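You operate a simulated robot arm through the tools that you are given. There is no shell and no other tool.

You run a simulated robot arm. Do the job below in one go: nothing can be reset, and whatever is moved stays where it is left.

## Task
Clamp modules 29 and 95 in the rail with the green stop.
Fine: 29 goes next to the purple stop; lock the purple stop first and the green one last.

Only the result counts: the job must be done as asked and must still hold three seconds after the hand-in. Knocking over, shifting, dropping, spilling or breaking anything else fails it.

## Robot
A 7-joint arm with a two-finger parallel gripper, fixed in place. Base frame: the origin is at the foot of the arm, x ahead of it, y to its left, z up; the work surface is at about z = 0. Lengths are in mm, angles in rad, forces in N, time in s.
With the tool pointing down near the work surface it reaches from about 240 to 620 mm from the base axis. Its first joint turns from -1.152 to 1.152 rad. Payload 2.6 kg.
The TCP is the grasp point between the finger pads, 30 mm short of the fingertips. In the tool frame z runs along the fingers and y along their closing line. The gripper opens to 94 mm. The fingers are 28 mm wide and 10 mm thick; the gripper's body (50 by 96 mm) begins 55 mm behind the TCP.
Orientation is that of the tool frame in the base frame, as [roll, pitch, yaw] about the fixed x, y, z axes, in that order (R = Rz(yaw) Ry(pitch) Rx(roll)). With the fingers straight down and closing along the base's y, the tool's x points along the base's -x, its y along +y and its z along -z.

## Interface
- The arm moves only by the tool move_arm. Its argument "plan" is a list of rows, each a list of 3 entries, a list of its own where there are three numbers: the turn, a rotation vector about the base's x, y, z in units of 120 degrees (1.0 is 120 degrees), then the shift along the base's x, y, z in units of 300 mm (1.0 is 300 mm), then the gripper command, from -1 (shut) to 1 (fully open), values between in proportion. In form: [[[ax, ay, az], [x, y, z], fingers], ...]. A call has 1 to 20 rows; each row is the pose to reach, as a shift and turn from the pose commanded when the call began. A call with a number of a shift or a turn outside -1 to 1 is refused whole. A row lasts 0.2 s, in which the tool goes at most 50 mm and 0.15 rad; a call with a longer step from one row to the next is refused whole, and so is a gripper value outside its range. Where a pose cannot be reached the arm comes as near as it can. A force on the tool above 40 N (or 10 N above the force at the start of the call, whichever is more), or a blocked arm, ends the call early, and 0.2 s more pass. The fingers move at their own pace (about 72 mm/s each) and stop on an object; they squeeze with about 24 N. The grip force told is the motor's: it shows also when the fingers shut on nothing. Time passes only in rows, and 0.2 s behind the last, so rows that repeat a pose let the fingers close. The reply holds the time, the measured pose of the TCP, the force on the tool along the base axes, the opening and the grip force, in the units named above and with some noise, with the torque about the TCP (base axes, N m) and any sound that the robot's microphone picked up.
- Cameras (640 x 400 px; columns grow to the right, rows downward): "scene" is fixed at [32.8, 439.8, 528.2]; the picture's right is [-0.72, -0.69, 0.00], its down [-0.60, 0.62, -0.51] and it looks along [0.35, -0.37, -0.86] (base axes); focal length 214 px, centre (320, 200). "wrist" rides on the gripper at [76, 14, -103] in the tool frame; the picture's right is [-0.18, 0.98, 0.00], its down [-0.75, -0.14, -0.64] and it looks along [-0.63, -0.12, 0.77] (tool axes); focal length 243 px, centre (320, 200). There is no depth. A picture from a camera that has moved, and an enlarged one, comes with that camera's place and axes in the base frame and with its lens. The place of the scene camera against the robot may be out by one fixed shift of up to 18 mm in any direction.
- grab_frame(camera): a new picture of that camera. It takes no simulated time.
- close_up(camera, box): a new picture of the part [left, top, right, bottom] of that camera's present view, enlarged. It takes no simulated time.
- job_done(): hands the job in; it is judged then, once.

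Nothing tells you positions but the pictures and the camera data. Unless the task says otherwise, let go and move clear before handing in.

The tools are called after "Emit:" by a JSON object that holds its "method" and its "body". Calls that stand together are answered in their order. move_arm: Moves the arm, as the interface text tells. Its arguments: {"type":"object","properties":{"plan":{"type":"array","items":{"type":"array"}}},"required":["plan"]} The other tools are called the same way: grab_frame (camera) takes a picture; close_up (camera, box) takes an enlarged picture of a part of a camera's view; job_done () hands the job in.

At the start:

```text
clock: 0.0
tool_pos: [398.7, 77.8, 330.8]
tcp_rot: [3.141, 0.0, -3.142]
force: [0.8, 0.3, 0.0]
ft_torque: [0.01, -0.02, -0.03]
gripper_width: 93.7
finger_force: 0.0
```

scene: 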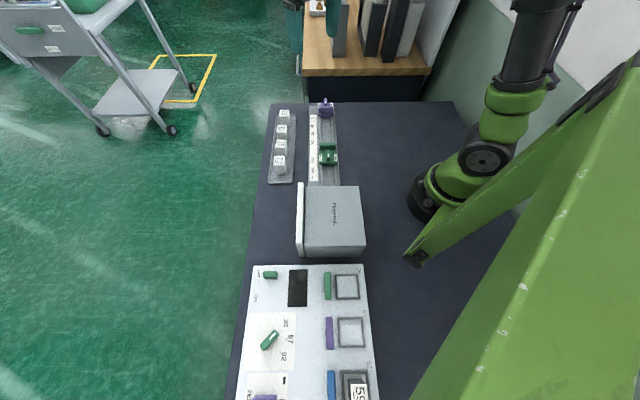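
wrist: 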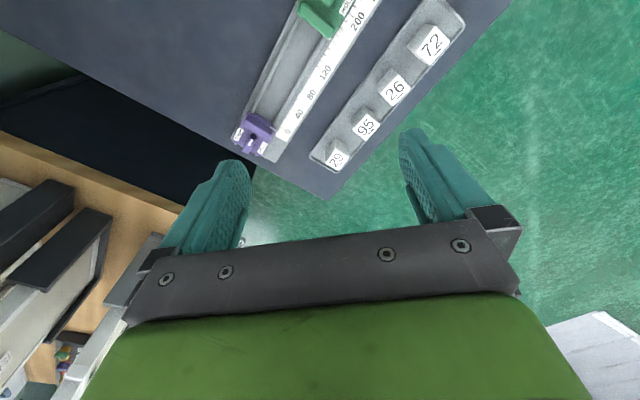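

I see a rail with a purple stop at its far end and a green stop further along, a tray with four modules (29, 95, 26, 72), a closed-looking box and a panel. I'll look closer before moving.

Emit:
{"method": "close_up", "body": {"camera": "scene", "box": [250, 90, 370, 190]}}

Emit:
{"method": "close_up", "body": {"camera": "wrist", "box": [220, 0, 480, 180]}}

Emit:
{"method": "close_up", "body": {"camera": "scene", "box": [220, 170, 400, 400]}}

```text
4.00 times, centred on (310, 140) of scene
camera zoom: at [32.8, 439.8, 528.2], right [-0.72, -0.69, 0.0], down [-0.6, 0.62, -0.51], along [0.35, -0.37, -0.86], focal length 858 px, centre (360, 440)
```

zoom: 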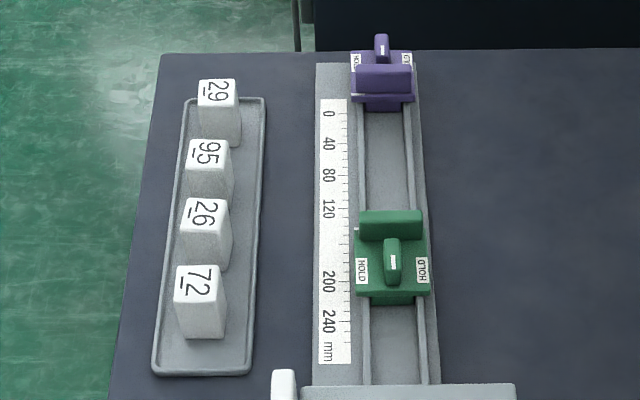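

```text
2.22 times, centred on (350, 90) of wrist
camera zoom: at [324.8, 93.4, 434.2], right [0.18, 0.98, 0.0], down [0.75, -0.14, 0.64], along [0.63, -0.12, -0.77], focal length 539 px, centre (253, 444)
```

zoom: 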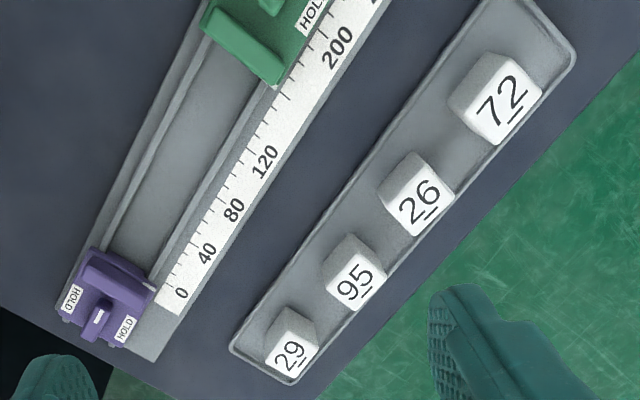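

```text
1.74 times, centred on (310, 285) of scene
camera zoom: at [32.8, 439.8, 528.2], right [-0.72, -0.69, 0.0], down [-0.6, 0.62, -0.51], along [0.35, -0.37, -0.86], focal length 373 px, centre (337, 52)
```

zoom: 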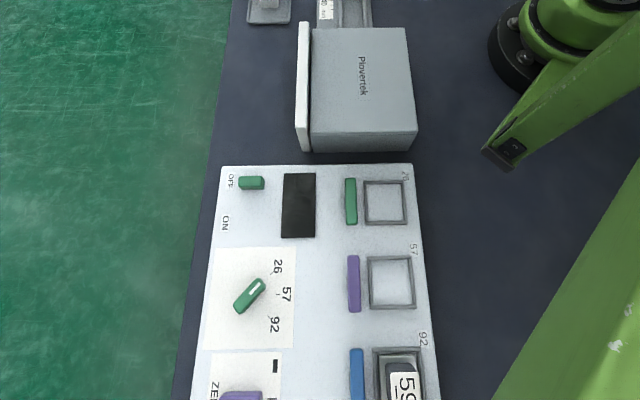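

The rail runs diagonally from the purple stop near (488, -56) toward increasing scale along about (-0.69, 0.72), and the tray lies parallel to it on the +x/+y side. I'll turn the tool so its closing line lies across the rail, and come lower for a better look.

Emit:
{"method": "move_arm", "body": {"plan": [[[0, 0, -0.0643], [0, -0.03, -0.08], 1], [[0, 0, -0.1286], [0, -0.06, -0.16], 1], [[0, 0, -0.193], [-0.01, -0.09, -0.24], 1], [[0, 0, -0.257], [-0.02, -0.12, -0.32], 1], [[0, 0, -0.3215], [-0.03, -0.15, -0.4], 1], [[0, 0, -0.386], [-0.035, -0.17, -0.45], 1], [[0, 0, -0.386], [-0.035, -0.17, -0.45], 1]]}}

Emit:
{"method": "grab_frame", "body": {"camera": "wrist"}}

Emit:
{"method": "grab_frame", "body": {"camera": "scene"}}

```text
clock: 1.6
tool_pos: [389.9, 29.1, 196.2]
tcp_rot: [3.141, 0.0, 2.33]
force: [-0.9, 0.3, 0.8]
ft_torque: [0.01, 0.01, -0.03]
gripper_width: 94.2
finger_force: 0.2
```

```text
taken
camera wrist: at [348.9, 94.2, 298.9], right [0.84, 0.54, 0.0], down [0.42, -0.64, 0.64], along [0.35, -0.54, -0.77], focal length 243 px, centre (320, 200)
```

wrist: 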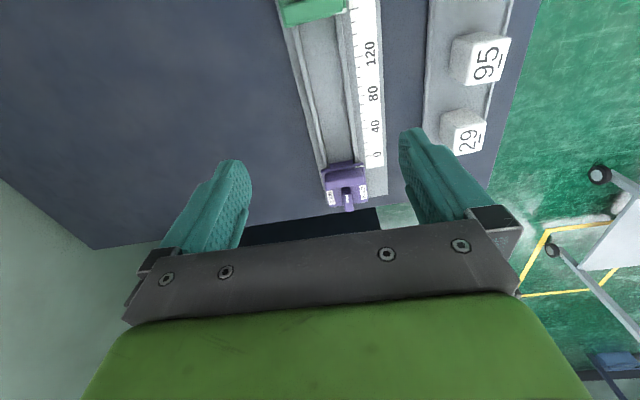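

```text
taken
```

scene: 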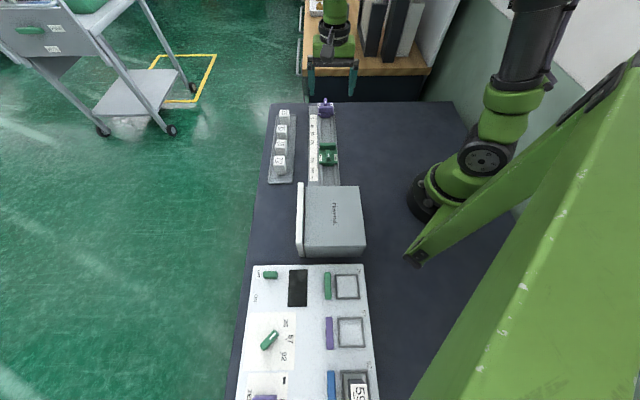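

The rail, scale and modules 29 and 95 are now in the upper half of the wrist view. I'll enlarge them to measure stop and module shapes.

Emit:
{"method": "close_up", "body": {"camera": "wrist", "box": [290, 130, 400, 220]}}

Emit:
{"method": "close_up", "body": {"camera": "wrist", "box": [270, 0, 550, 180]}}

```text
4.44 times, centred on (345, 175) of wrist
camera zoom: at [348.9, 94.2, 298.9], right [0.84, 0.54, 0.0], down [0.42, -0.64, 0.64], along [0.35, -0.54, -0.77], focal length 1078 px, centre (209, 311)
```

zoom: 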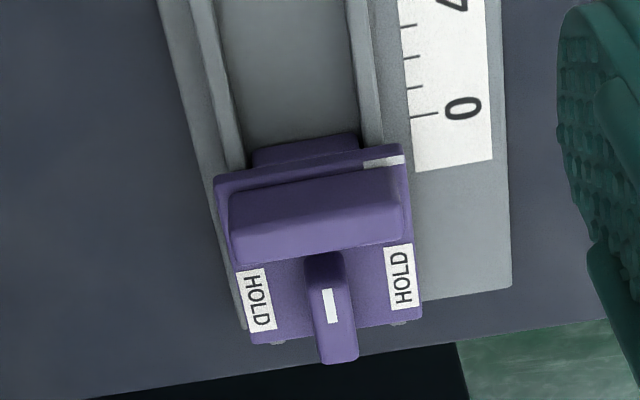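

```text
2.22 times, centred on (410, 90) of wrist
camera zoom: at [348.9, 94.2, 298.9], right [0.84, 0.54, 0.0], down [0.42, -0.64, 0.64], along [0.35, -0.54, -0.77], focal length 539 px, centre (120, 444)
```

zoom: 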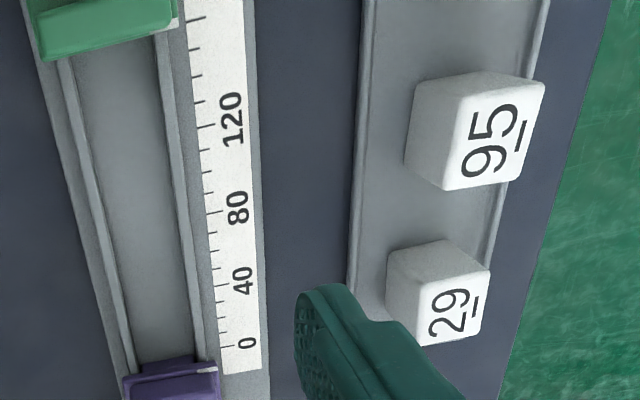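

The stops carry a lever between two HOLD labels, and module 95 looks bigger than 29. I'll shift back along the rail to look at the green stop and the tray from a lower height.

Emit:
{"method": "move_arm", "body": {"plan": [[[0, 0, 0], [-0.076, 0.08, -0.04], 1], [[0, 0, 0], [-0.152, 0.161, -0.08], 1], [[0, 0, 0], [-0.229, 0.242, -0.12], 1], [[0, 0, 0], [-0.229, 0.242, -0.153], 1]]}}

Emit:
{"method": "grab_frame", "body": {"camera": "wrist"}}

Emit:
{"method": "close_up", "body": {"camera": "wrist", "box": [280, 0, 440, 100]}}

Emit:
{"method": "close_up", "body": {"camera": "wrist", "box": [260, 100, 420, 200]}}

Emit:
{"method": "close_up", "body": {"camera": "scene", "box": [250, 50, 410, 150]}}

```text
clock: 2.6
tool_pos: [320.3, 100.9, 153.9]
tcp_rot: [-3.141, 0.0, 2.331]
force: [0.0, -0.1, 1.1]
ft_torque: [0.0, -0.01, 0.01]
gripper_width: 94.0
finger_force: 0.0
```

```text
taken
camera wrist: at [279.2, 166.5, 255.0], right [0.84, 0.54, 0.0], down [0.42, -0.64, 0.64], along [0.35, -0.54, -0.77], focal length 243 px, centre (320, 200)
```

wrist: 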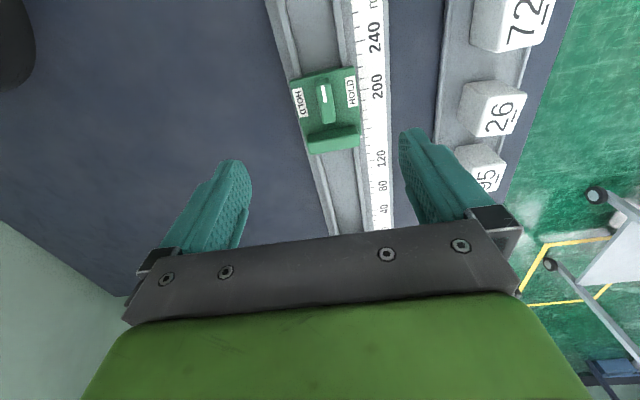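

```text
4.00 times, centred on (360, 50) of wrist
camera zoom: at [279.2, 166.5, 255.0], right [0.84, 0.54, 0.0], down [0.42, -0.64, 0.64], along [0.35, -0.54, -0.77], focal length 970 px, centre (160, 800)
```

zoom: 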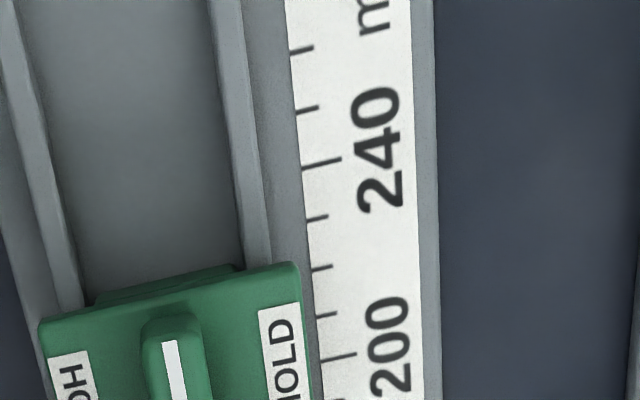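

```text
4.00 times, centred on (340, 150) of wrist
camera zoom: at [279.2, 166.5, 255.0], right [0.84, 0.54, 0.0], down [0.42, -0.64, 0.64], along [0.35, -0.54, -0.77], focal length 970 px, centre (240, 400)
```

zoom: 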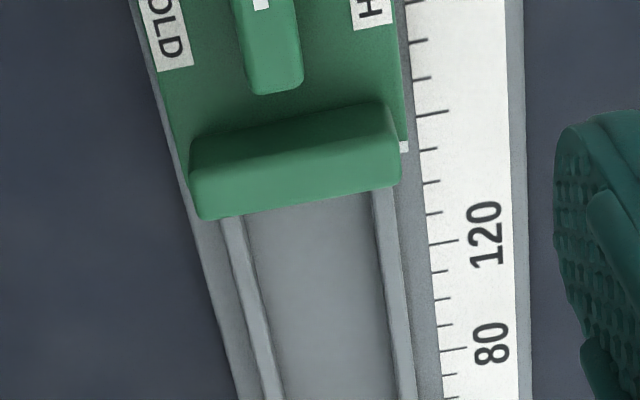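

```text
4.00 times, centred on (330, 100) of scene
camera zoom: at [32.8, 439.8, 528.2], right [-0.72, -0.69, 0.0], down [-0.6, 0.62, -0.51], along [0.35, -0.37, -0.86], focal length 858 px, centre (280, 600)
```

zoom: 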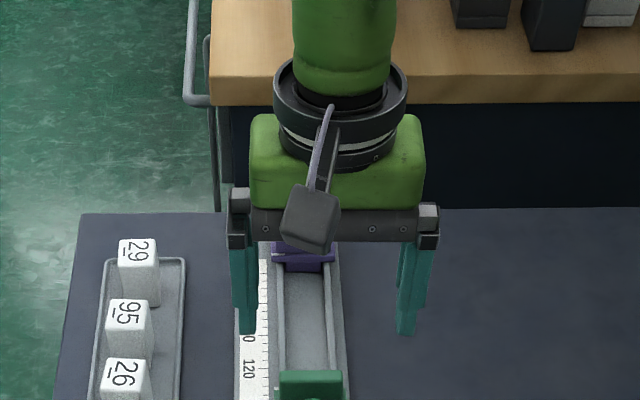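

Scale zero sits near S = -345 along the rail axis, and the green jaw is at about 150 mm on the scale. I need better heights for the levers, so I'll move over the purple end for a steeper second view.

Emit:
{"method": "move_arm", "body": {"plan": [[[0, 0, 0], [0.098, -0.102, 0.01], 1], [[0, 0, 0], [0.196, -0.204, 0.02], 1], [[0, 0, 0], [0.294, -0.306, 0.03], 1], [[0, 0, 0], [0.392, -0.408, 0.04], 1], [[0, 0, 0], [0.49, -0.51, 0.053], 1], [[0, 0, 0], [0.587, -0.613, 0.053], 1], [[0, 0, 0], [0.587, -0.613, 0.053], 1]]}}

Emit:
{"method": "grab_frame", "body": {"camera": "wrist"}}

Emit:
{"method": "close_up", "body": {"camera": "wrist", "box": [270, 20, 430, 120]}}

Emit:
{"method": "close_up", "body": {"camera": "scene", "box": [290, 130, 370, 180]}}

```text
clock: 4.2
tool_pos: [496.6, -83.7, 165.6]
tcp_rot: [-3.141, 0.001, 2.335]
force: [0.4, 0.2, 0.0]
ft_torque: [0.02, 0.01, -0.01]
gripper_width: 94.0
finger_force: 0.0
```

```text
taken
camera wrist: at [454.7, -18.7, 268.6], right [0.84, 0.55, 0.0], down [0.42, -0.64, 0.64], along [0.35, -0.54, -0.77], focal length 243 px, centre (320, 200)
```

wrist: 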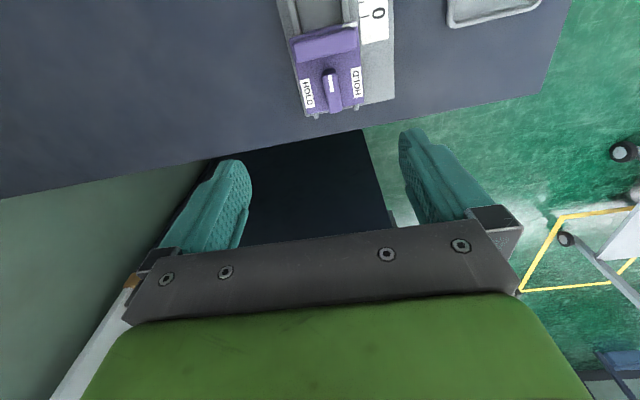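

```text
4.00 times, centred on (350, 70) of wrist
camera zoom: at [454.7, -18.7, 268.6], right [0.84, 0.55, 0.0], down [0.42, -0.64, 0.64], along [0.35, -0.54, -0.77], focal length 970 px, centre (200, 720)
```

zoom: 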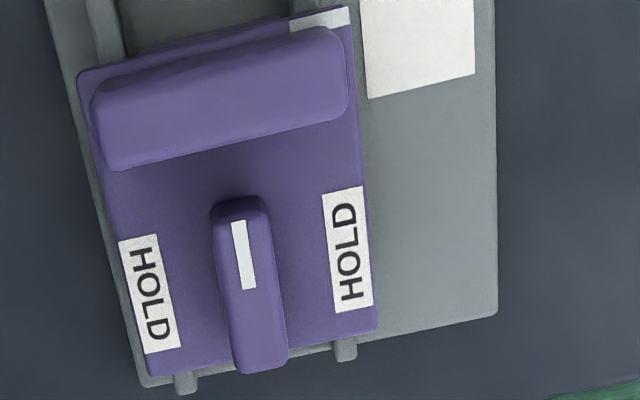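

```text
8.00 times, centred on (330, 155) of scene
camera zoom: at [32.9, 439.8, 528.2], right [-0.72, -0.69, 0.0], down [-0.6, 0.62, -0.51], along [0.35, -0.37, -0.86], focal length 1716 px, centre (240, 560)
```

zoom: 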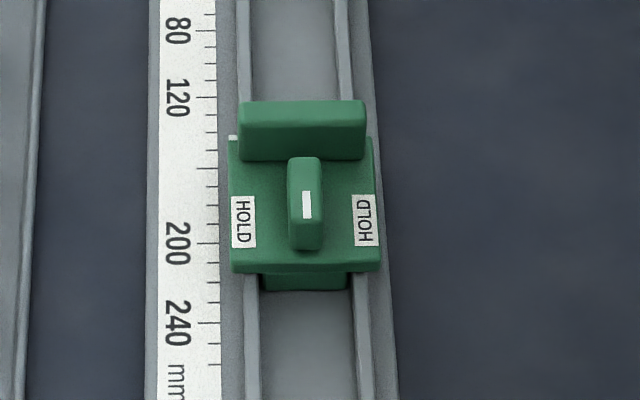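

Triangulating the two views puts the purple lever's top at about z = 47, with its pivot near (499, -66). The green pivot is near (320, 113), and the rail runs at 45°. Next I'll look at modules 29 and 95 in the tray.

Emit:
{"method": "move_arm", "body": {"plan": [[[0, 0, 0.0037], [0.03, 0.12, 0], 1], [[0, 0, 0.0074], [0.06, 0.24, 0], 1], [[0, 0, 0.011], [0.09, 0.36, 0], 1], [[0, 0, 0.011], [0.09, 0.48, -0.03], 1], [[0, 0, 0.011], [0.09, 0.607, -0.05], 1], [[0, 0, 0.011], [0.09, 0.607, -0.05], 1]]}}

Emit:
{"method": "grab_frame", "body": {"camera": "wrist"}}

Emit:
{"method": "close_up", "body": {"camera": "wrist", "box": [240, 0, 400, 100]}}

Emit:
{"method": "close_up", "body": {"camera": "wrist", "box": [240, 80, 400, 180]}}

```text
clock: 5.6
tool_pos: [525.4, 99.8, 151.0]
tcp_rot: [3.141, 0.0, 2.356]
force: [0.1, 0.5, 0.0]
ft_torque: [0.01, -0.01, -0.03]
gripper_width: 93.8
finger_force: 0.1
```

```text
taken
camera wrist: at [481.9, 163.5, 254.3], right [0.83, 0.56, 0.0], down [0.43, -0.63, 0.64], along [0.36, -0.53, -0.77], focal length 243 px, centre (320, 200)
```

wrist: 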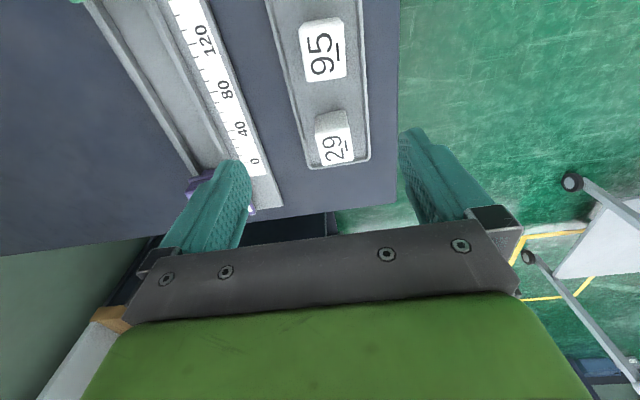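

```text
4.00 times, centred on (320, 50) of wrist
camera zoom: at [481.9, 163.5, 254.3], right [0.83, 0.56, 0.0], down [0.43, -0.63, 0.64], along [0.36, -0.53, -0.77], focal length 970 px, centre (320, 800)
```

zoom: 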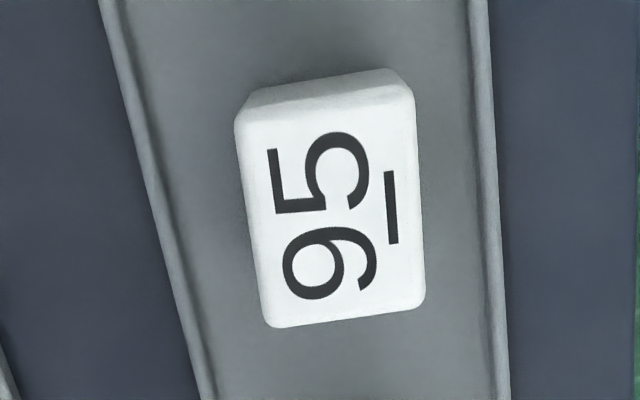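

```text
4.00 times, centred on (320, 130) of wrist
camera zoom: at [481.9, 163.5, 254.3], right [0.83, 0.56, 0.0], down [0.43, -0.63, 0.64], along [0.36, -0.53, -0.77], focal length 970 px, centre (320, 480)
```

zoom: 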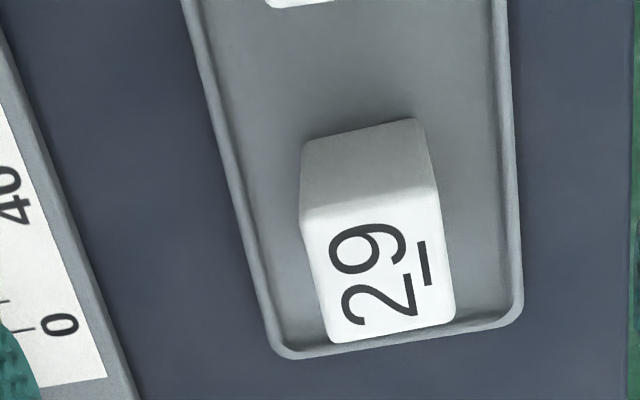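

Both modules measure about 33 mm along the rail and 30 mm across, with tops near z = 53, so they fit in the 38 mm channel. I'll now hover over the purple lever, with the fingers across it, to check alignment before locking it.

Emit:
{"method": "move_arm", "body": {"plan": [[[0, 0, 0], [-0.02, -0.138, -0.02], -0.15], [[0, 0, 0], [-0.04, -0.276, -0.05], -0.15], [[0, 0, 0], [-0.062, -0.414, -0.09], -0.15], [[0, 0, 0], [-0.083, -0.553, -0.138], -0.15], [[0, 0, 0], [-0.083, -0.553, -0.138], -0.15], [[0, 0, 0], [-0.083, -0.553, -0.138], -0.15]]}}

Emit:
{"method": "grab_frame", "body": {"camera": "wrist"}}

Emit:
{"method": "close_up", "body": {"camera": "wrist", "box": [240, 80, 400, 180]}}

Emit:
{"method": "close_up", "body": {"camera": "scene", "box": [280, 70, 380, 132]}}

```text
clock: 7.0
tool_pos: [502.4, -65.5, 108.0]
tcp_rot: [-3.14, 0.0, 2.356]
force: [0.3, -0.3, 0.4]
ft_torque: [0.0, 0.05, 0.01]
gripper_width: 40.0
finger_force: 0.1
```

```text
taken
camera wrist: at [459.4, -1.9, 212.0], right [0.83, 0.56, 0.0], down [0.43, -0.63, 0.64], along [0.36, -0.53, -0.77], focal length 243 px, centre (320, 200)
```

wrist: 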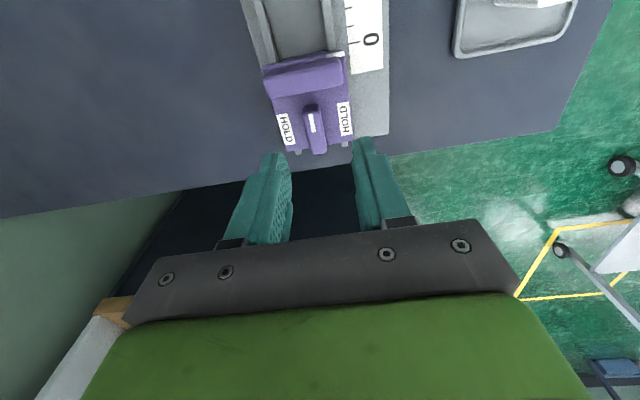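

```text
4.00 times, centred on (320, 130) of wrist
camera zoom: at [459.4, -1.9, 212.0], right [0.83, 0.56, 0.0], down [0.43, -0.63, 0.64], along [0.36, -0.53, -0.77], focal length 970 px, centre (320, 480)
```

zoom: 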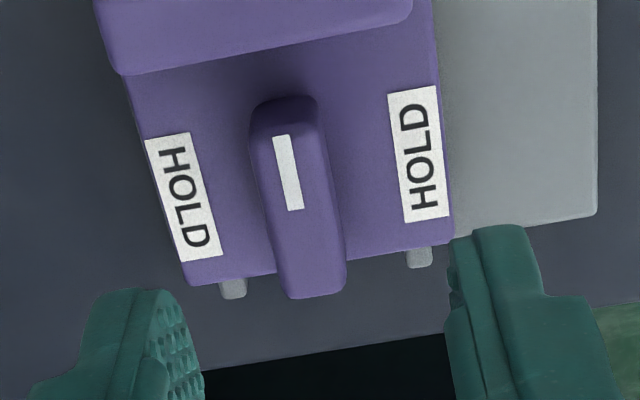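

```text
6.40 times, centred on (330, 101) of scene
camera zoom: at [32.8, 439.8, 528.2], right [-0.72, -0.69, 0.0], down [-0.6, 0.62, -0.51], along [0.35, -0.37, -0.86], focal length 1373 px, centre (256, 834)
```

zoom: 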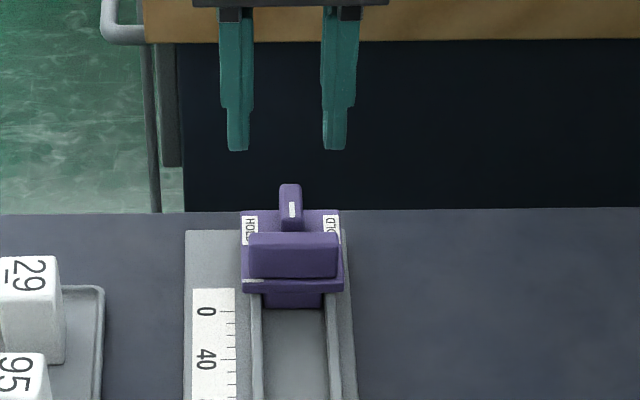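

The lever is 3 mm to the -n side and 2 mm along from where the tool stands, and nothing is in the way. I'll correct that, lower the fingertips to about z = 31 beside the lever, and close on it.

Emit:
{"method": "move_arm", "body": {"plan": [[[0, 0, 0], [-0.0123, -0.0017, 0], -0.15], [[0, 0, 0], [-0.0123, -0.0017, -0.05], -0.15], [[0, 0, 0], [-0.0123, -0.0017, -0.1], -0.15], [[0, 0, 0], [-0.0123, -0.0017, -0.14], -0.15], [[0, 0, 0], [-0.0123, -0.0017, -0.157], -0.15], [[0, 0, 0], [-0.0123, -0.0017, -0.157], -0.15]]}}

Emit:
{"method": "grab_frame", "body": {"camera": "wrist"}}

Emit:
{"method": "close_up", "body": {"camera": "wrist", "box": [240, 100, 400, 200]}}

Emit:
{"method": "close_up", "body": {"camera": "scene", "box": [280, 70, 380, 132]}}

```text
clock: 8.4
tool_pos: [495.4, -68.7, 63.1]
tcp_rot: [-3.141, -0.001, 2.356]
force: [0.0, 0.4, -0.2]
ft_torque: [0.02, -0.04, -0.01]
gripper_width: 40.1
finger_force: 0.0
```

```text
taken
camera wrist: at [453.6, -4.0, 165.4], right [0.83, 0.56, 0.0], down [0.43, -0.63, 0.64], along [0.36, -0.53, -0.77], focal length 243 px, centre (320, 200)
```

wrist: 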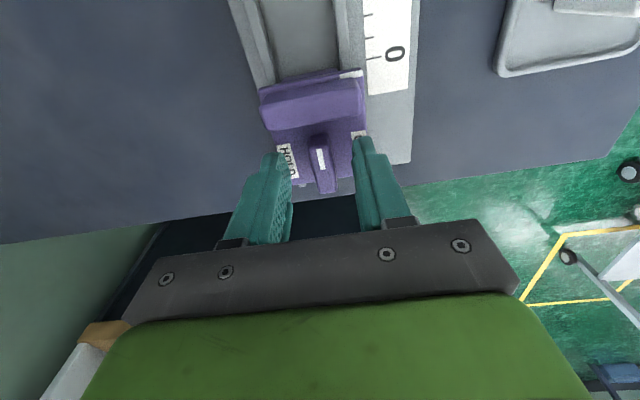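

```text
4.00 times, centred on (320, 150) of wrist
camera zoom: at [453.6, -4.0, 165.4], right [0.83, 0.56, 0.0], down [0.43, -0.63, 0.64], along [0.36, -0.53, -0.77], focal length 970 px, centre (320, 400)
```

zoom: 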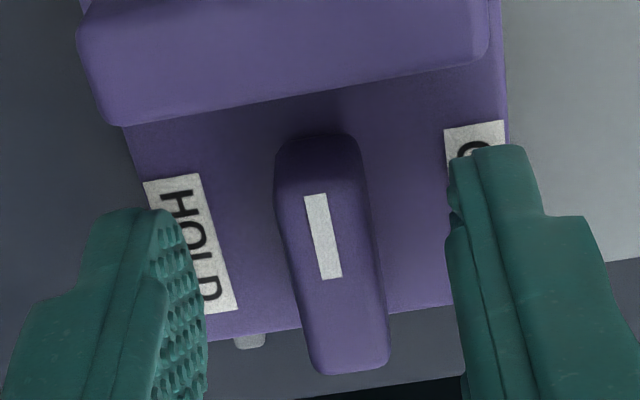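

```text
6.40 times, centred on (330, 101) of scene
camera zoom: at [32.8, 439.8, 528.2], right [-0.72, -0.69, 0.0], down [-0.6, 0.62, -0.51], along [0.35, -0.37, -0.86], focal length 1373 px, centre (256, 834)
```

zoom: 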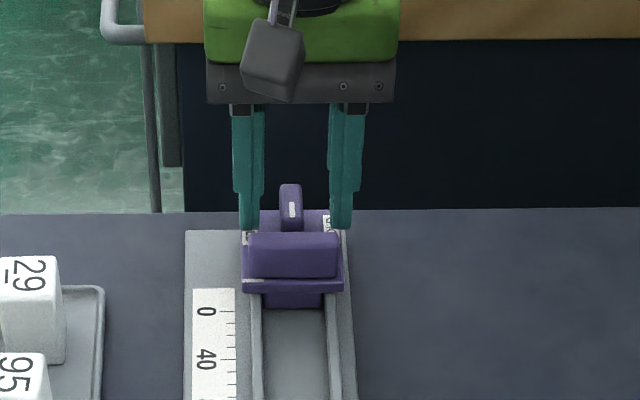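

The fingers straddle the lever, but the picture shows the lever about 2.7 mm to +n and 4 mm toward the jaw from the tool axis. I'll correct that small offset and check again before closing.

Emit:
{"method": "move_arm", "body": {"plan": [[[0, 0, 0], [-0.003, 0.0157, 0], -0.15], [[0, 0, 0], [-0.003, 0.0157, 0], -0.15], [[0, 0, 0], [-0.003, 0.0157, 0], -0.15]]}}

Emit:
{"method": "close_up", "body": {"camera": "wrist", "box": [240, 100, 400, 200]}}

```text
clock: 9.2
tool_pos: [495.3, -64.1, 62.5]
tcp_rot: [3.14, 0.0, 2.356]
force: [-0.6, 0.5, -0.1]
ft_torque: [-0.03, -0.02, 0.04]
gripper_width: 40.0
finger_force: 0.1
```

```text
4.00 times, centred on (320, 150) of wrist
camera zoom: at [452.9, 0.8, 165.7], right [0.83, 0.56, 0.0], down [0.43, -0.63, 0.64], along [0.36, -0.53, -0.77], focal length 970 px, centre (320, 400)
```

zoom: 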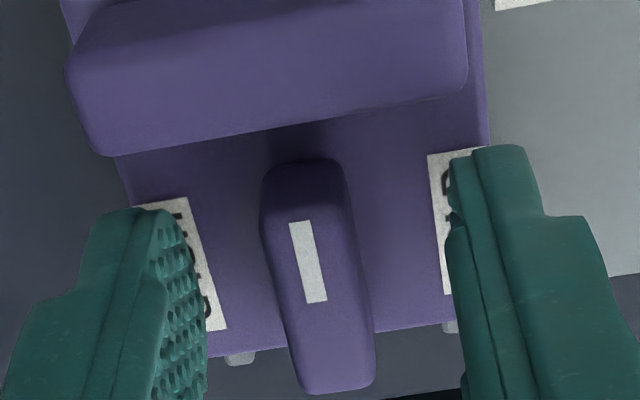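

The lever is now centred between the pads within about 1 mm. I'll close on it in place.

Emit:
{"method": "move_arm", "body": {"plan": [[[0, 0, 0], [0, 0, 0], -1], [[0, 0, 0], [0, 0, 0], -1], [[0, 0, 0], [0, 0, 0], -1]]}}

Emit:
{"method": "close_up", "body": {"camera": "wrist", "box": [240, 100, 400, 200]}}

```text
clock: 10.0
tool_pos: [496.1, -64.4, 63.5]
tcp_rot: [-3.138, 0.001, 2.353]
force: [-7.5, -3.4, 3.4]
ft_torque: [-0.03, 0.22, -0.02]
gripper_width: 12.3
finger_force: 44.8
```

```text
4.00 times, centred on (320, 150) of wrist
camera zoom: at [452.6, 0.2, 165.6], right [0.83, 0.56, 0.0], down [0.43, -0.63, 0.64], along [0.36, -0.53, -0.77], focal length 970 px, centre (320, 400)
```

zoom: 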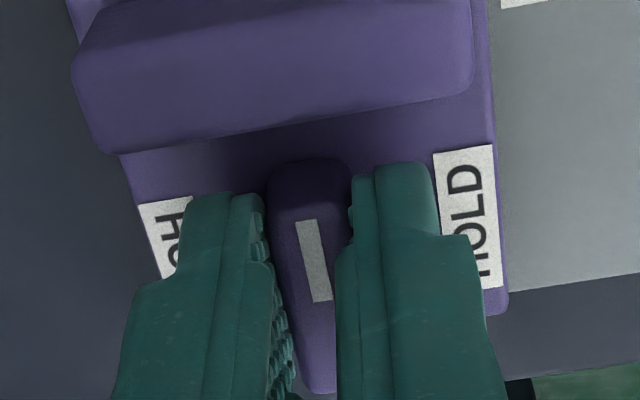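

The lever is gripped at 12.3 mm. I'll start turning it counter-clockwise, in the direction that has wrist range, and check the first 28°.

Emit:
{"method": "move_arm", "body": {"plan": [[[0, 0, 0.0577], [0, 0, 0], -1], [[0, 0, 0.1154], [0, 0, 0], -1], [[0, 0, 0.1731], [0, 0, 0], -1], [[0, 0, 0.2308], [0, 0, 0], -1]]}}

Emit:
{"method": "close_up", "body": {"camera": "wrist", "box": [240, 100, 400, 200]}}

Emit:
{"method": "close_up", "body": {"camera": "scene", "box": [280, 70, 380, 132]}}

```text
clock: 11.0
tool_pos: [492.3, -62.7, 62.5]
tcp_rot: [3.142, -0.009, 2.807]
force: [-4.0, 0.6, 2.9]
ft_torque: [0.18, -0.28, -1.14]
gripper_width: 21.5
finger_force: 45.0
stopped in row 4: the force on the tool passed its limit at 42 N (the readings are from after the stop); the commanded pose is now the measured one
```

```text
4.00 times, centred on (320, 150) of wrist
camera zoom: at [426.6, -25.3, 166.3], right [0.5, 0.87, 0.0], down [0.67, -0.38, 0.63], along [0.55, -0.32, -0.77], focal length 970 px, centre (320, 400)
```

zoom: 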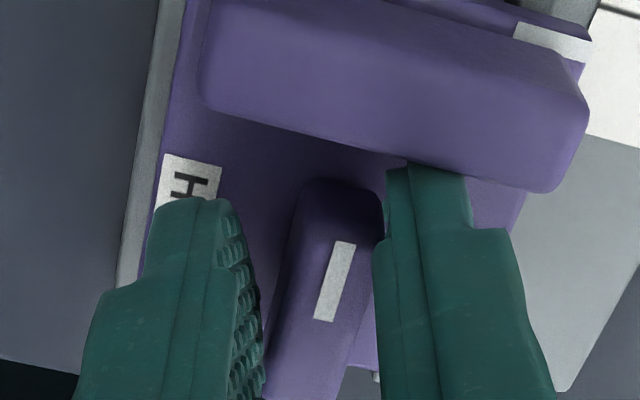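

```text
6.40 times, centred on (330, 101) of scene
camera zoom: at [32.8, 439.8, 528.2], right [-0.72, -0.69, 0.0], down [-0.6, 0.62, -0.51], along [0.35, -0.37, -0.86], focal length 1373 px, centre (256, 834)
```

zoom: 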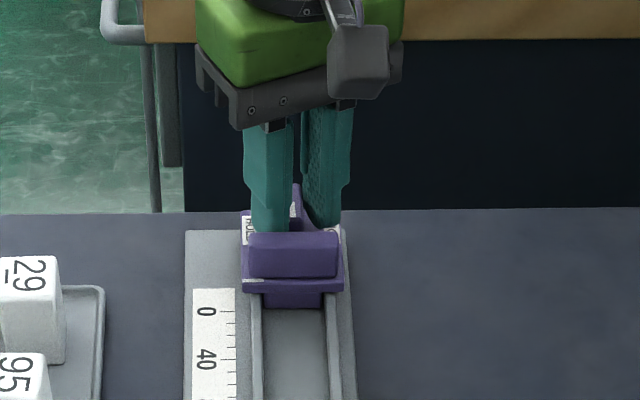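

The lever did not turn; the fingers were forced apart, and the +n finger seems to have come against the jaw's back. I'll release, rotate back and inspect.

Emit:
{"method": "move_arm", "body": {"plan": [[[0, 0, 0], [0, 0, 0], -0.15], [[0, 0, 0], [0, 0, 0], -0.15], [[0, 0, -0.07], [0.0, 0, 0.02], -0.15], [[0, 0, -0.14], [0.0, 0, 0.06], -0.15], [[0, 0, -0.215], [0.0, 0, 0.12], -0.15], [[0, 0, -0.215], [0.0, 0, 0.17], -0.15], [[0, 0, -0.215], [0.0, 0, 0.17], -0.15]]}}

Emit:
{"method": "close_up", "body": {"camera": "wrist", "box": [240, 60, 400, 160]}}

Emit:
{"method": "close_up", "body": {"camera": "scene", "box": [300, 90, 350, 121]}}

Emit:
{"method": "close_up", "body": {"camera": "scene", "box": [235, 300, 385, 400]}}

```text
refused: row 5 steps farther than a row can; nothing moved
```

```text
4.00 times, centred on (320, 110) of wrist
camera zoom: at [426.6, -25.3, 166.3], right [0.5, 0.87, 0.0], down [0.67, -0.38, 0.63], along [0.55, -0.32, -0.77], focal length 970 px, centre (320, 560)
```

zoom: 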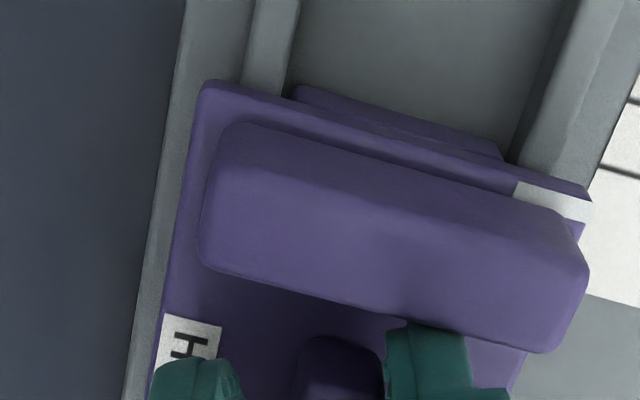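

```text
12.80 times, centred on (325, 106) of scene
camera zoom: at [32.8, 439.8, 528.2], right [-0.72, -0.69, 0.0], down [-0.6, 0.62, -0.51], along [0.35, -0.37, -0.86], focal length 2745 px, centre (256, 1410)
```

zoom: 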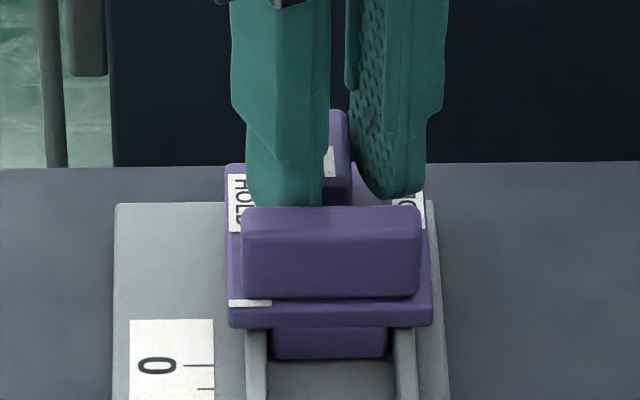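

```text
4.00 times, centred on (310, 350) of scene
camera zoom: at [32.8, 439.8, 528.2], right [-0.72, -0.69, 0.0], down [-0.6, 0.62, -0.51], along [0.35, -0.37, -0.86], focal length 858 px, centre (360, -400)
```

zoom: 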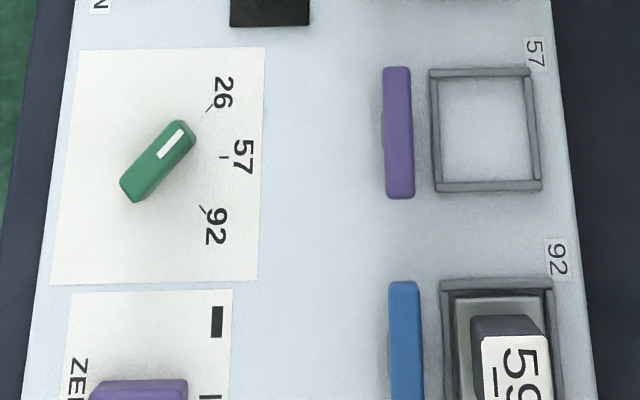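

The stop levers are pointer knobs like those on the panel, and the purple one still points along the rail. I'll release it and back off in smaller turn steps.

Emit:
{"method": "move_arm", "body": {"plan": [[[0, 0, 0], [0, 0, 0], -0.15], [[0, 0, 0], [0, 0, 0], -0.15], [[0, 0, -0.05], [0.0, 0, 0.02], -0.15], [[0, 0, -0.11], [0.0, 0, 0.06], -0.15], [[0, 0, -0.17], [0.0, 0, 0.12], -0.15], [[0, 0, -0.215], [0.0, 0, 0.17], -0.15], [[0, 0, -0.215], [0.0, 0, 0.17], -0.15]]}}

Emit:
{"method": "close_up", "body": {"camera": "wrist", "box": [240, 60, 400, 160]}}

Emit:
{"method": "close_up", "body": {"camera": "scene", "box": [300, 90, 350, 121]}}

```text
clock: 12.6
tool_pos: [492.5, -63.7, 115.3]
tcp_rot: [-3.139, -0.01, 2.361]
force: [-0.1, -0.1, 0.3]
ft_torque: [-0.01, 0.02, -0.03]
gripper_width: 39.9
finger_force: 0.0
```

```text
4.00 times, centred on (320, 110) of wrist
camera zoom: at [450.1, -1.0, 218.8], right [0.82, 0.57, 0.0], down [0.44, -0.63, 0.64], along [0.36, -0.52, -0.77], focal length 970 px, centre (320, 560)
```

zoom: 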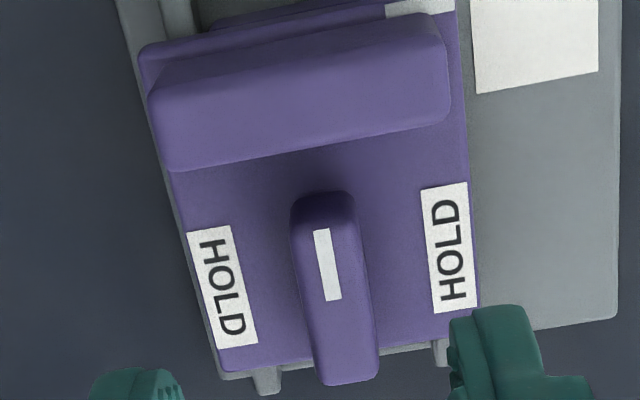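

```text
12.80 times, centred on (325, 106) of scene
camera zoom: at [32.8, 439.8, 528.2], right [-0.72, -0.69, 0.0], down [-0.6, 0.62, -0.51], along [0.35, -0.37, -0.86], focal length 2745 px, centre (256, 1410)
```

zoom: 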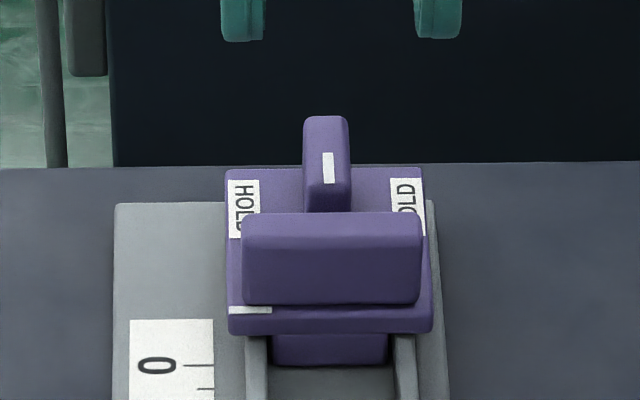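

The stop looks intact and the lever is unturned, so counter-clockwise is likely its blocked side. I'll re-centre slightly farther from the jaw, lower again and check before trying the other way.

Emit:
{"method": "move_arm", "body": {"plan": [[[-0.0034, -0.0034, -0.0024], [0.0117, 0, 0], -0.15], [[-0.0034, -0.0034, -0.0024], [0.0117, 0, -0.06], -0.15], [[-0.0034, -0.0034, -0.0024], [0.0117, 0, -0.12], -0.15], [[-0.0034, -0.0034, -0.0024], [0.0117, 0, -0.16], -0.15], [[-0.0034, -0.0034, -0.0024], [0.0117, 0, -0.18], -0.15], [[-0.0034, -0.0034, -0.0024], [0.0117, 0, -0.18], -0.15]]}}

Emit:
{"method": "close_up", "body": {"camera": "wrist", "box": [240, 100, 400, 200]}}

```text
clock: 14.0
tool_pos: [497.4, -63.4, 60.1]
tcp_rot: [-3.138, 0.0, 2.358]
force: [0.2, -0.1, 0.3]
ft_torque: [0.0, -0.02, 0.02]
gripper_width: 39.9
finger_force: 0.0
```

```text
4.00 times, centred on (320, 150) of wrist
camera zoom: at [453.6, 1.8, 162.1], right [0.82, 0.57, 0.0], down [0.43, -0.63, 0.64], along [0.36, -0.53, -0.77], focal length 970 px, centre (320, 400)
```

zoom: 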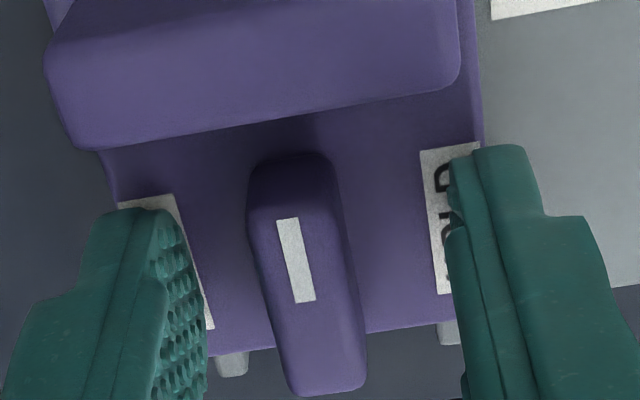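

The lever is centred across the pads with the fingers a little farther from the jaw. I'll close and turn clockwise in small steps.

Emit:
{"method": "move_arm", "body": {"plan": [[[0, 0, 0], [0, 0, 0], -1], [[0, 0, 0], [0, 0, 0], -1], [[0, 0, -0.04], [0, 0, 0], -1], [[0, 0, -0.08], [0, 0, 0], -1], [[0, 0, -0.12], [0, 0, 0], -1]]}}

Emit:
{"method": "close_up", "body": {"camera": "wrist", "box": [240, 100, 400, 200]}}

Emit:
{"method": "close_up", "body": {"camera": "scene", "box": [300, 90, 350, 121]}}

```text
clock: 15.2
tool_pos: [496.7, -64.5, 59.8]
tcp_rot: [-3.14, 0.001, 2.106]
force: [-6.6, -8.5, 3.4]
ft_torque: [0.04, 0.21, -0.04]
gripper_width: 12.4
finger_force: 45.2
```

```text
4.00 times, centred on (320, 150) of wrist
camera zoom: at [470.8, 9.2, 162.0], right [0.94, 0.34, 0.0], down [0.26, -0.72, 0.64], along [0.22, -0.61, -0.77], focal length 970 px, centre (320, 400)
```

zoom: 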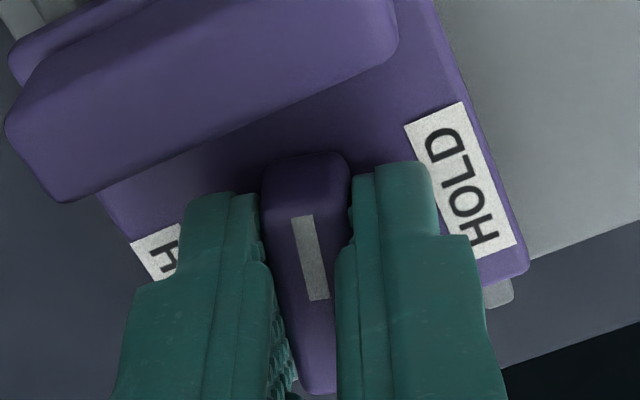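

```text
12.80 times, centred on (325, 106) of scene
camera zoom: at [32.8, 439.8, 528.2], right [-0.72, -0.69, 0.0], down [-0.6, 0.62, -0.51], along [0.35, -0.37, -0.86], focal length 2745 px, centre (256, 1410)
```

zoom: 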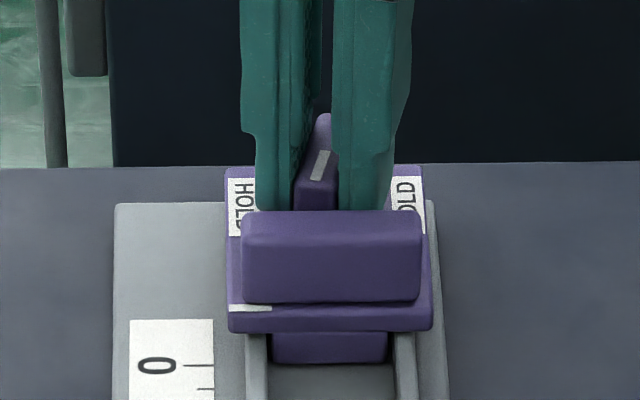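

The lever turns freely clockwise. I'll carry on to about 45° and check that the wrist follows.

Emit:
{"method": "move_arm", "body": {"plan": [[[0, 0, -0.05], [0, 0, 0], -1], [[0, 0, -0.1], [0, 0, 0], -1], [[0, 0, -0.15], [0, 0, 0], -1], [[0, 0, -0.2], [0, 0, 0], -1], [[0, 0, -0.255], [0, 0, 0], -1]]}}

Emit:
{"method": "close_up", "body": {"camera": "wrist", "box": [240, 100, 400, 200]}}

Emit:
{"method": "close_up", "body": {"camera": "scene", "box": [300, 90, 350, 121]}}

```text
clock: 16.4
tool_pos: [496.3, -63.1, 59.4]
tcp_rot: [-3.141, 0.003, 1.572]
force: [1.5, -0.7, 0.5]
ft_torque: [-1.18, -0.07, 0.02]
gripper_width: 12.5
finger_force: 45.1
```

```text
4.00 times, centred on (320, 150) of wrist
camera zoom: at [511.5, 13.9, 162.1], right [0.98, -0.18, 0.0], down [-0.14, -0.75, 0.64], along [-0.12, -0.63, -0.77], focal length 970 px, centre (320, 400)
```

zoom: 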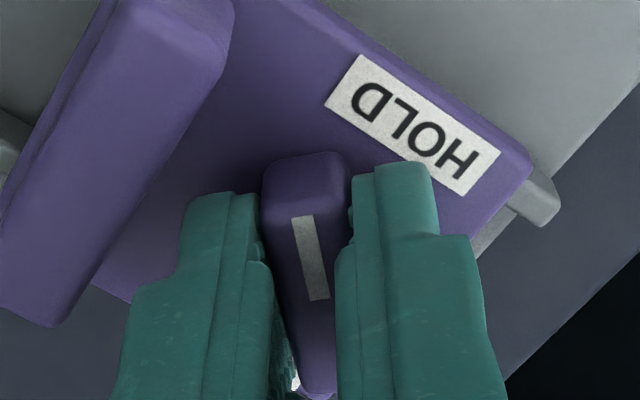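

```text
12.80 times, centred on (325, 106) of scene
camera zoom: at [32.8, 439.8, 528.2], right [-0.72, -0.69, 0.0], down [-0.6, 0.62, -0.51], along [0.35, -0.37, -0.86], focal length 2745 px, centre (256, 1410)
```

zoom: 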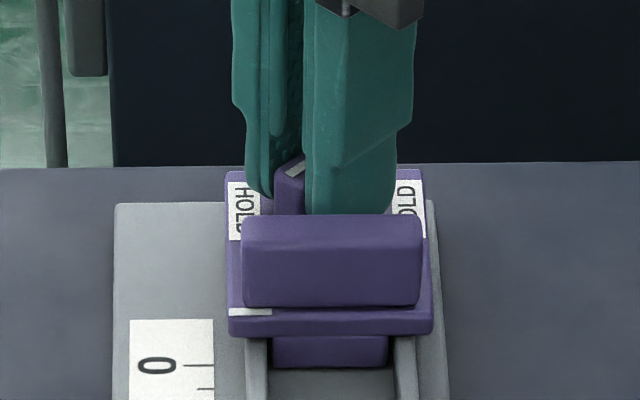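

The lever is at about 45° and the wrist follows exactly. I'll keep turning, checking for a wrist limit.

Emit:
{"method": "move_arm", "body": {"plan": [[[0, 0, -0.05], [0, 0, 0], -1], [[0, 0, -0.1], [0, 0, 0], -1], [[0, 0, -0.15], [0, 0, 0], -1], [[0, 0, -0.2], [0, 0, 0], -1]]}}

Emit:
{"method": "close_up", "body": {"camera": "wrist", "box": [240, 100, 400, 200]}}

Emit:
{"method": "close_up", "body": {"camera": "scene", "box": [300, 90, 350, 121]}}

```text
clock: 17.4
tool_pos: [496.7, -61.3, 58.7]
tcp_rot: [-3.141, -0.004, 1.155]
force: [11.8, 10.3, -7.7]
ft_torque: [-0.57, -0.01, 0.04]
gripper_width: 12.3
finger_force: 45.1
```

```text
4.00 times, centred on (320, 150) of wrist
camera zoom: at [541.1, 2.2, 162.4], right [0.82, -0.57, 0.0], down [-0.43, -0.63, 0.64], along [-0.36, -0.53, -0.77], focal length 970 px, centre (320, 400)
```

zoom: 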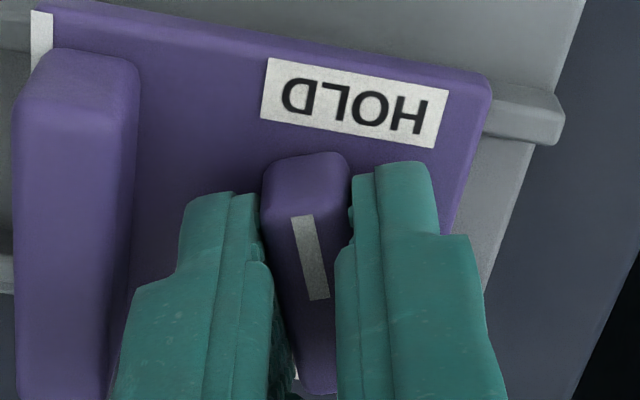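

```text
12.80 times, centred on (325, 106) of scene
camera zoom: at [32.9, 439.8, 528.2], right [-0.72, -0.69, 0.0], down [-0.6, 0.62, -0.51], along [0.35, -0.37, -0.86], focal length 2745 px, centre (256, 1410)
```

zoom: 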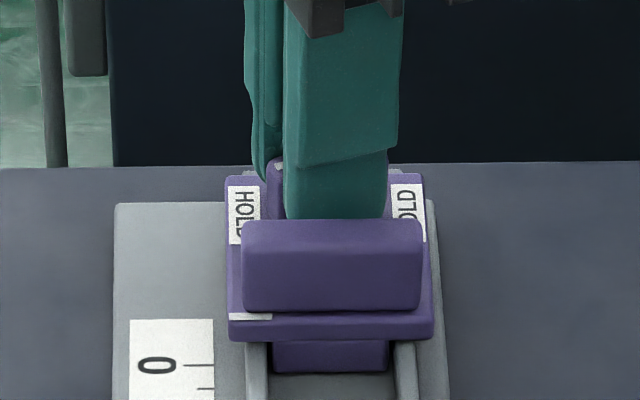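

About 69° done and the arm still follows. I'll finish the turn to 90° and listen for a latch.

Emit:
{"method": "move_arm", "body": {"plan": [[[0, 0, -0.05], [0, 0, 0], -1], [[0, 0, -0.1], [0, 0, 0], -1], [[0, 0, -0.15], [0, 0, 0], -1], [[0, 0, -0.177], [0, 0, 0], -1]]}}

Emit:
{"method": "close_up", "body": {"camera": "wrist", "box": [240, 100, 400, 200]}}

Emit:
{"method": "close_up", "body": {"camera": "scene", "box": [300, 90, 350, 121]}}

```text
clock: 18.4
tool_pos: [496.9, -62.7, 58.8]
tcp_rot: [-3.14, -0.004, 0.783]
force: [19.3, 14.5, -9.9]
ft_torque: [0.33, -0.52, 0.1]
gripper_width: 12.3
finger_force: 45.1
```

```text
4.00 times, centred on (320, 150) of wrist
camera zoom: at [561.3, -18.1, 162.4], right [0.56, -0.83, 0.0], down [-0.63, -0.43, 0.64], along [-0.53, -0.36, -0.77], focal length 970 px, centre (320, 400)
```

zoom: 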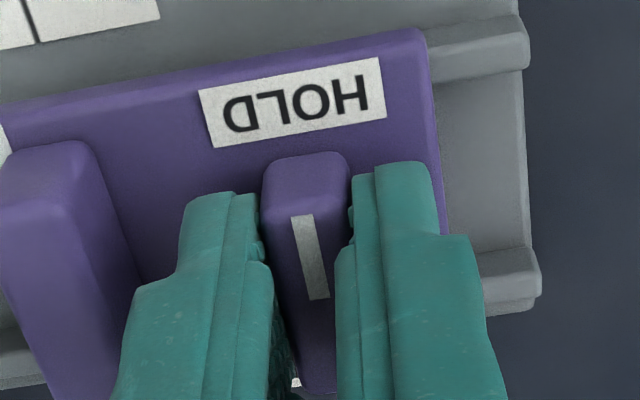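

```text
12.80 times, centred on (325, 106) of scene
camera zoom: at [32.9, 439.8, 528.2], right [-0.72, -0.69, 0.0], down [-0.6, 0.62, -0.51], along [0.35, -0.37, -0.86], focal length 2745 px, centre (256, 1410)
```

zoom: 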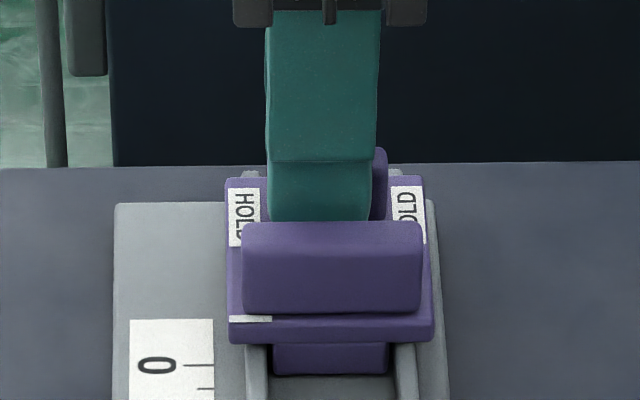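

The lever now points at HOLD. I'll nudge it a few degrees more to feel the end of travel before releasing.

Emit:
{"method": "move_arm", "body": {"plan": [[[0, 0, -0.02], [0, 0, 0], -1], [[0, 0, -0.035], [0, 0, 0], -1], [[0, 0, -0.035], [0, 0, 0], -1]]}}

Emit:
{"method": "close_up", "body": {"camera": "wrist", "box": [240, 100, 400, 200]}}

```text
clock: 19.2
tool_pos: [495.4, -61.2, 59.5]
tcp_rot: [-3.135, -0.001, 0.713]
force: [10.4, 16.0, -3.7]
ft_torque: [0.21, -0.33, 1.37]
gripper_width: 13.6
finger_force: 45.0
```

```text
4.00 times, centred on (320, 150) of wrist
camera zoom: at [564.4, -23.0, 162.3], right [0.5, -0.86, -0.01], down [-0.66, -0.39, 0.64], along [-0.56, -0.32, -0.77], focal length 970 px, centre (320, 400)
```

zoom: 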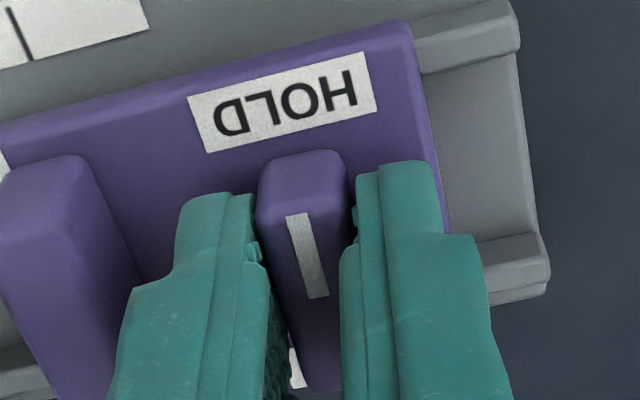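

The end of travel is felt at 90°, so the purple stop is locked. I'll open only to about 18 mm, because the jaw is close, and rise straight up.

Emit:
{"method": "move_arm", "body": {"plan": [[[0, 0, 0.02], [0, 0, 0], -1], [[0, 0, 0.035], [0, 0, 0], -0.62], [[0, 0, 0.035], [0, 0, 0], -0.62], [[0, 0, 0.035], [0, 0, 0.04], -0.62], [[0, 0, 0.035], [0, 0, 0.12], -0.62], [[0, 0, 0.035], [0, 0, 0.25], -0.62], [[0, 0, 0.035], [0, 0, 0.35], -0.62]]}}

Emit:
{"method": "grab_frame", "body": {"camera": "wrist"}}

Emit:
{"method": "close_up", "body": {"camera": "scene", "box": [280, 80, 360, 130]}}

```text
clock: 20.8
tool_pos: [495.3, -63.2, 164.9]
tcp_rot: [-3.14, 0.002, 0.781]
force: [-0.2, -0.6, -0.1]
ft_torque: [0.04, 0.03, -0.02]
gripper_width: 17.9
finger_force: 0.1
```

```text
taken
camera wrist: at [560.3, -19.2, 267.3], right [0.56, -0.83, 0.0], down [-0.63, -0.43, 0.64], along [-0.53, -0.36, -0.77], focal length 243 px, centre (320, 200)
```

wrist: 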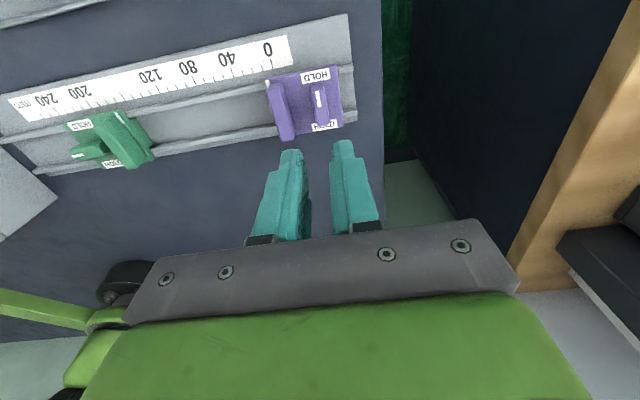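

```text
8.00 times, centred on (320, 105) of scene
camera zoom: at [32.8, 439.8, 528.2], right [-0.72, -0.69, 0.0], down [-0.6, 0.62, -0.51], along [0.35, -0.37, -0.86], focal length 1716 px, centre (320, 960)
```

zoom: 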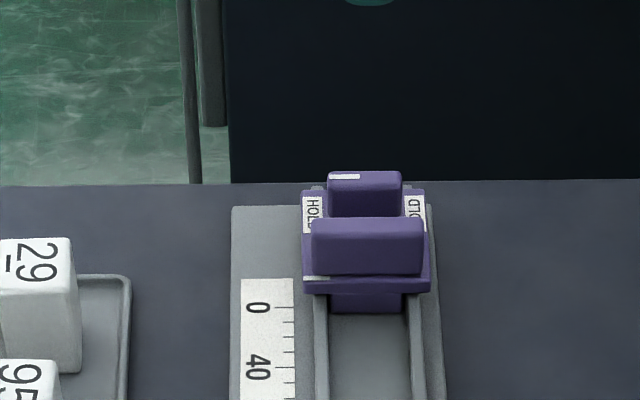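

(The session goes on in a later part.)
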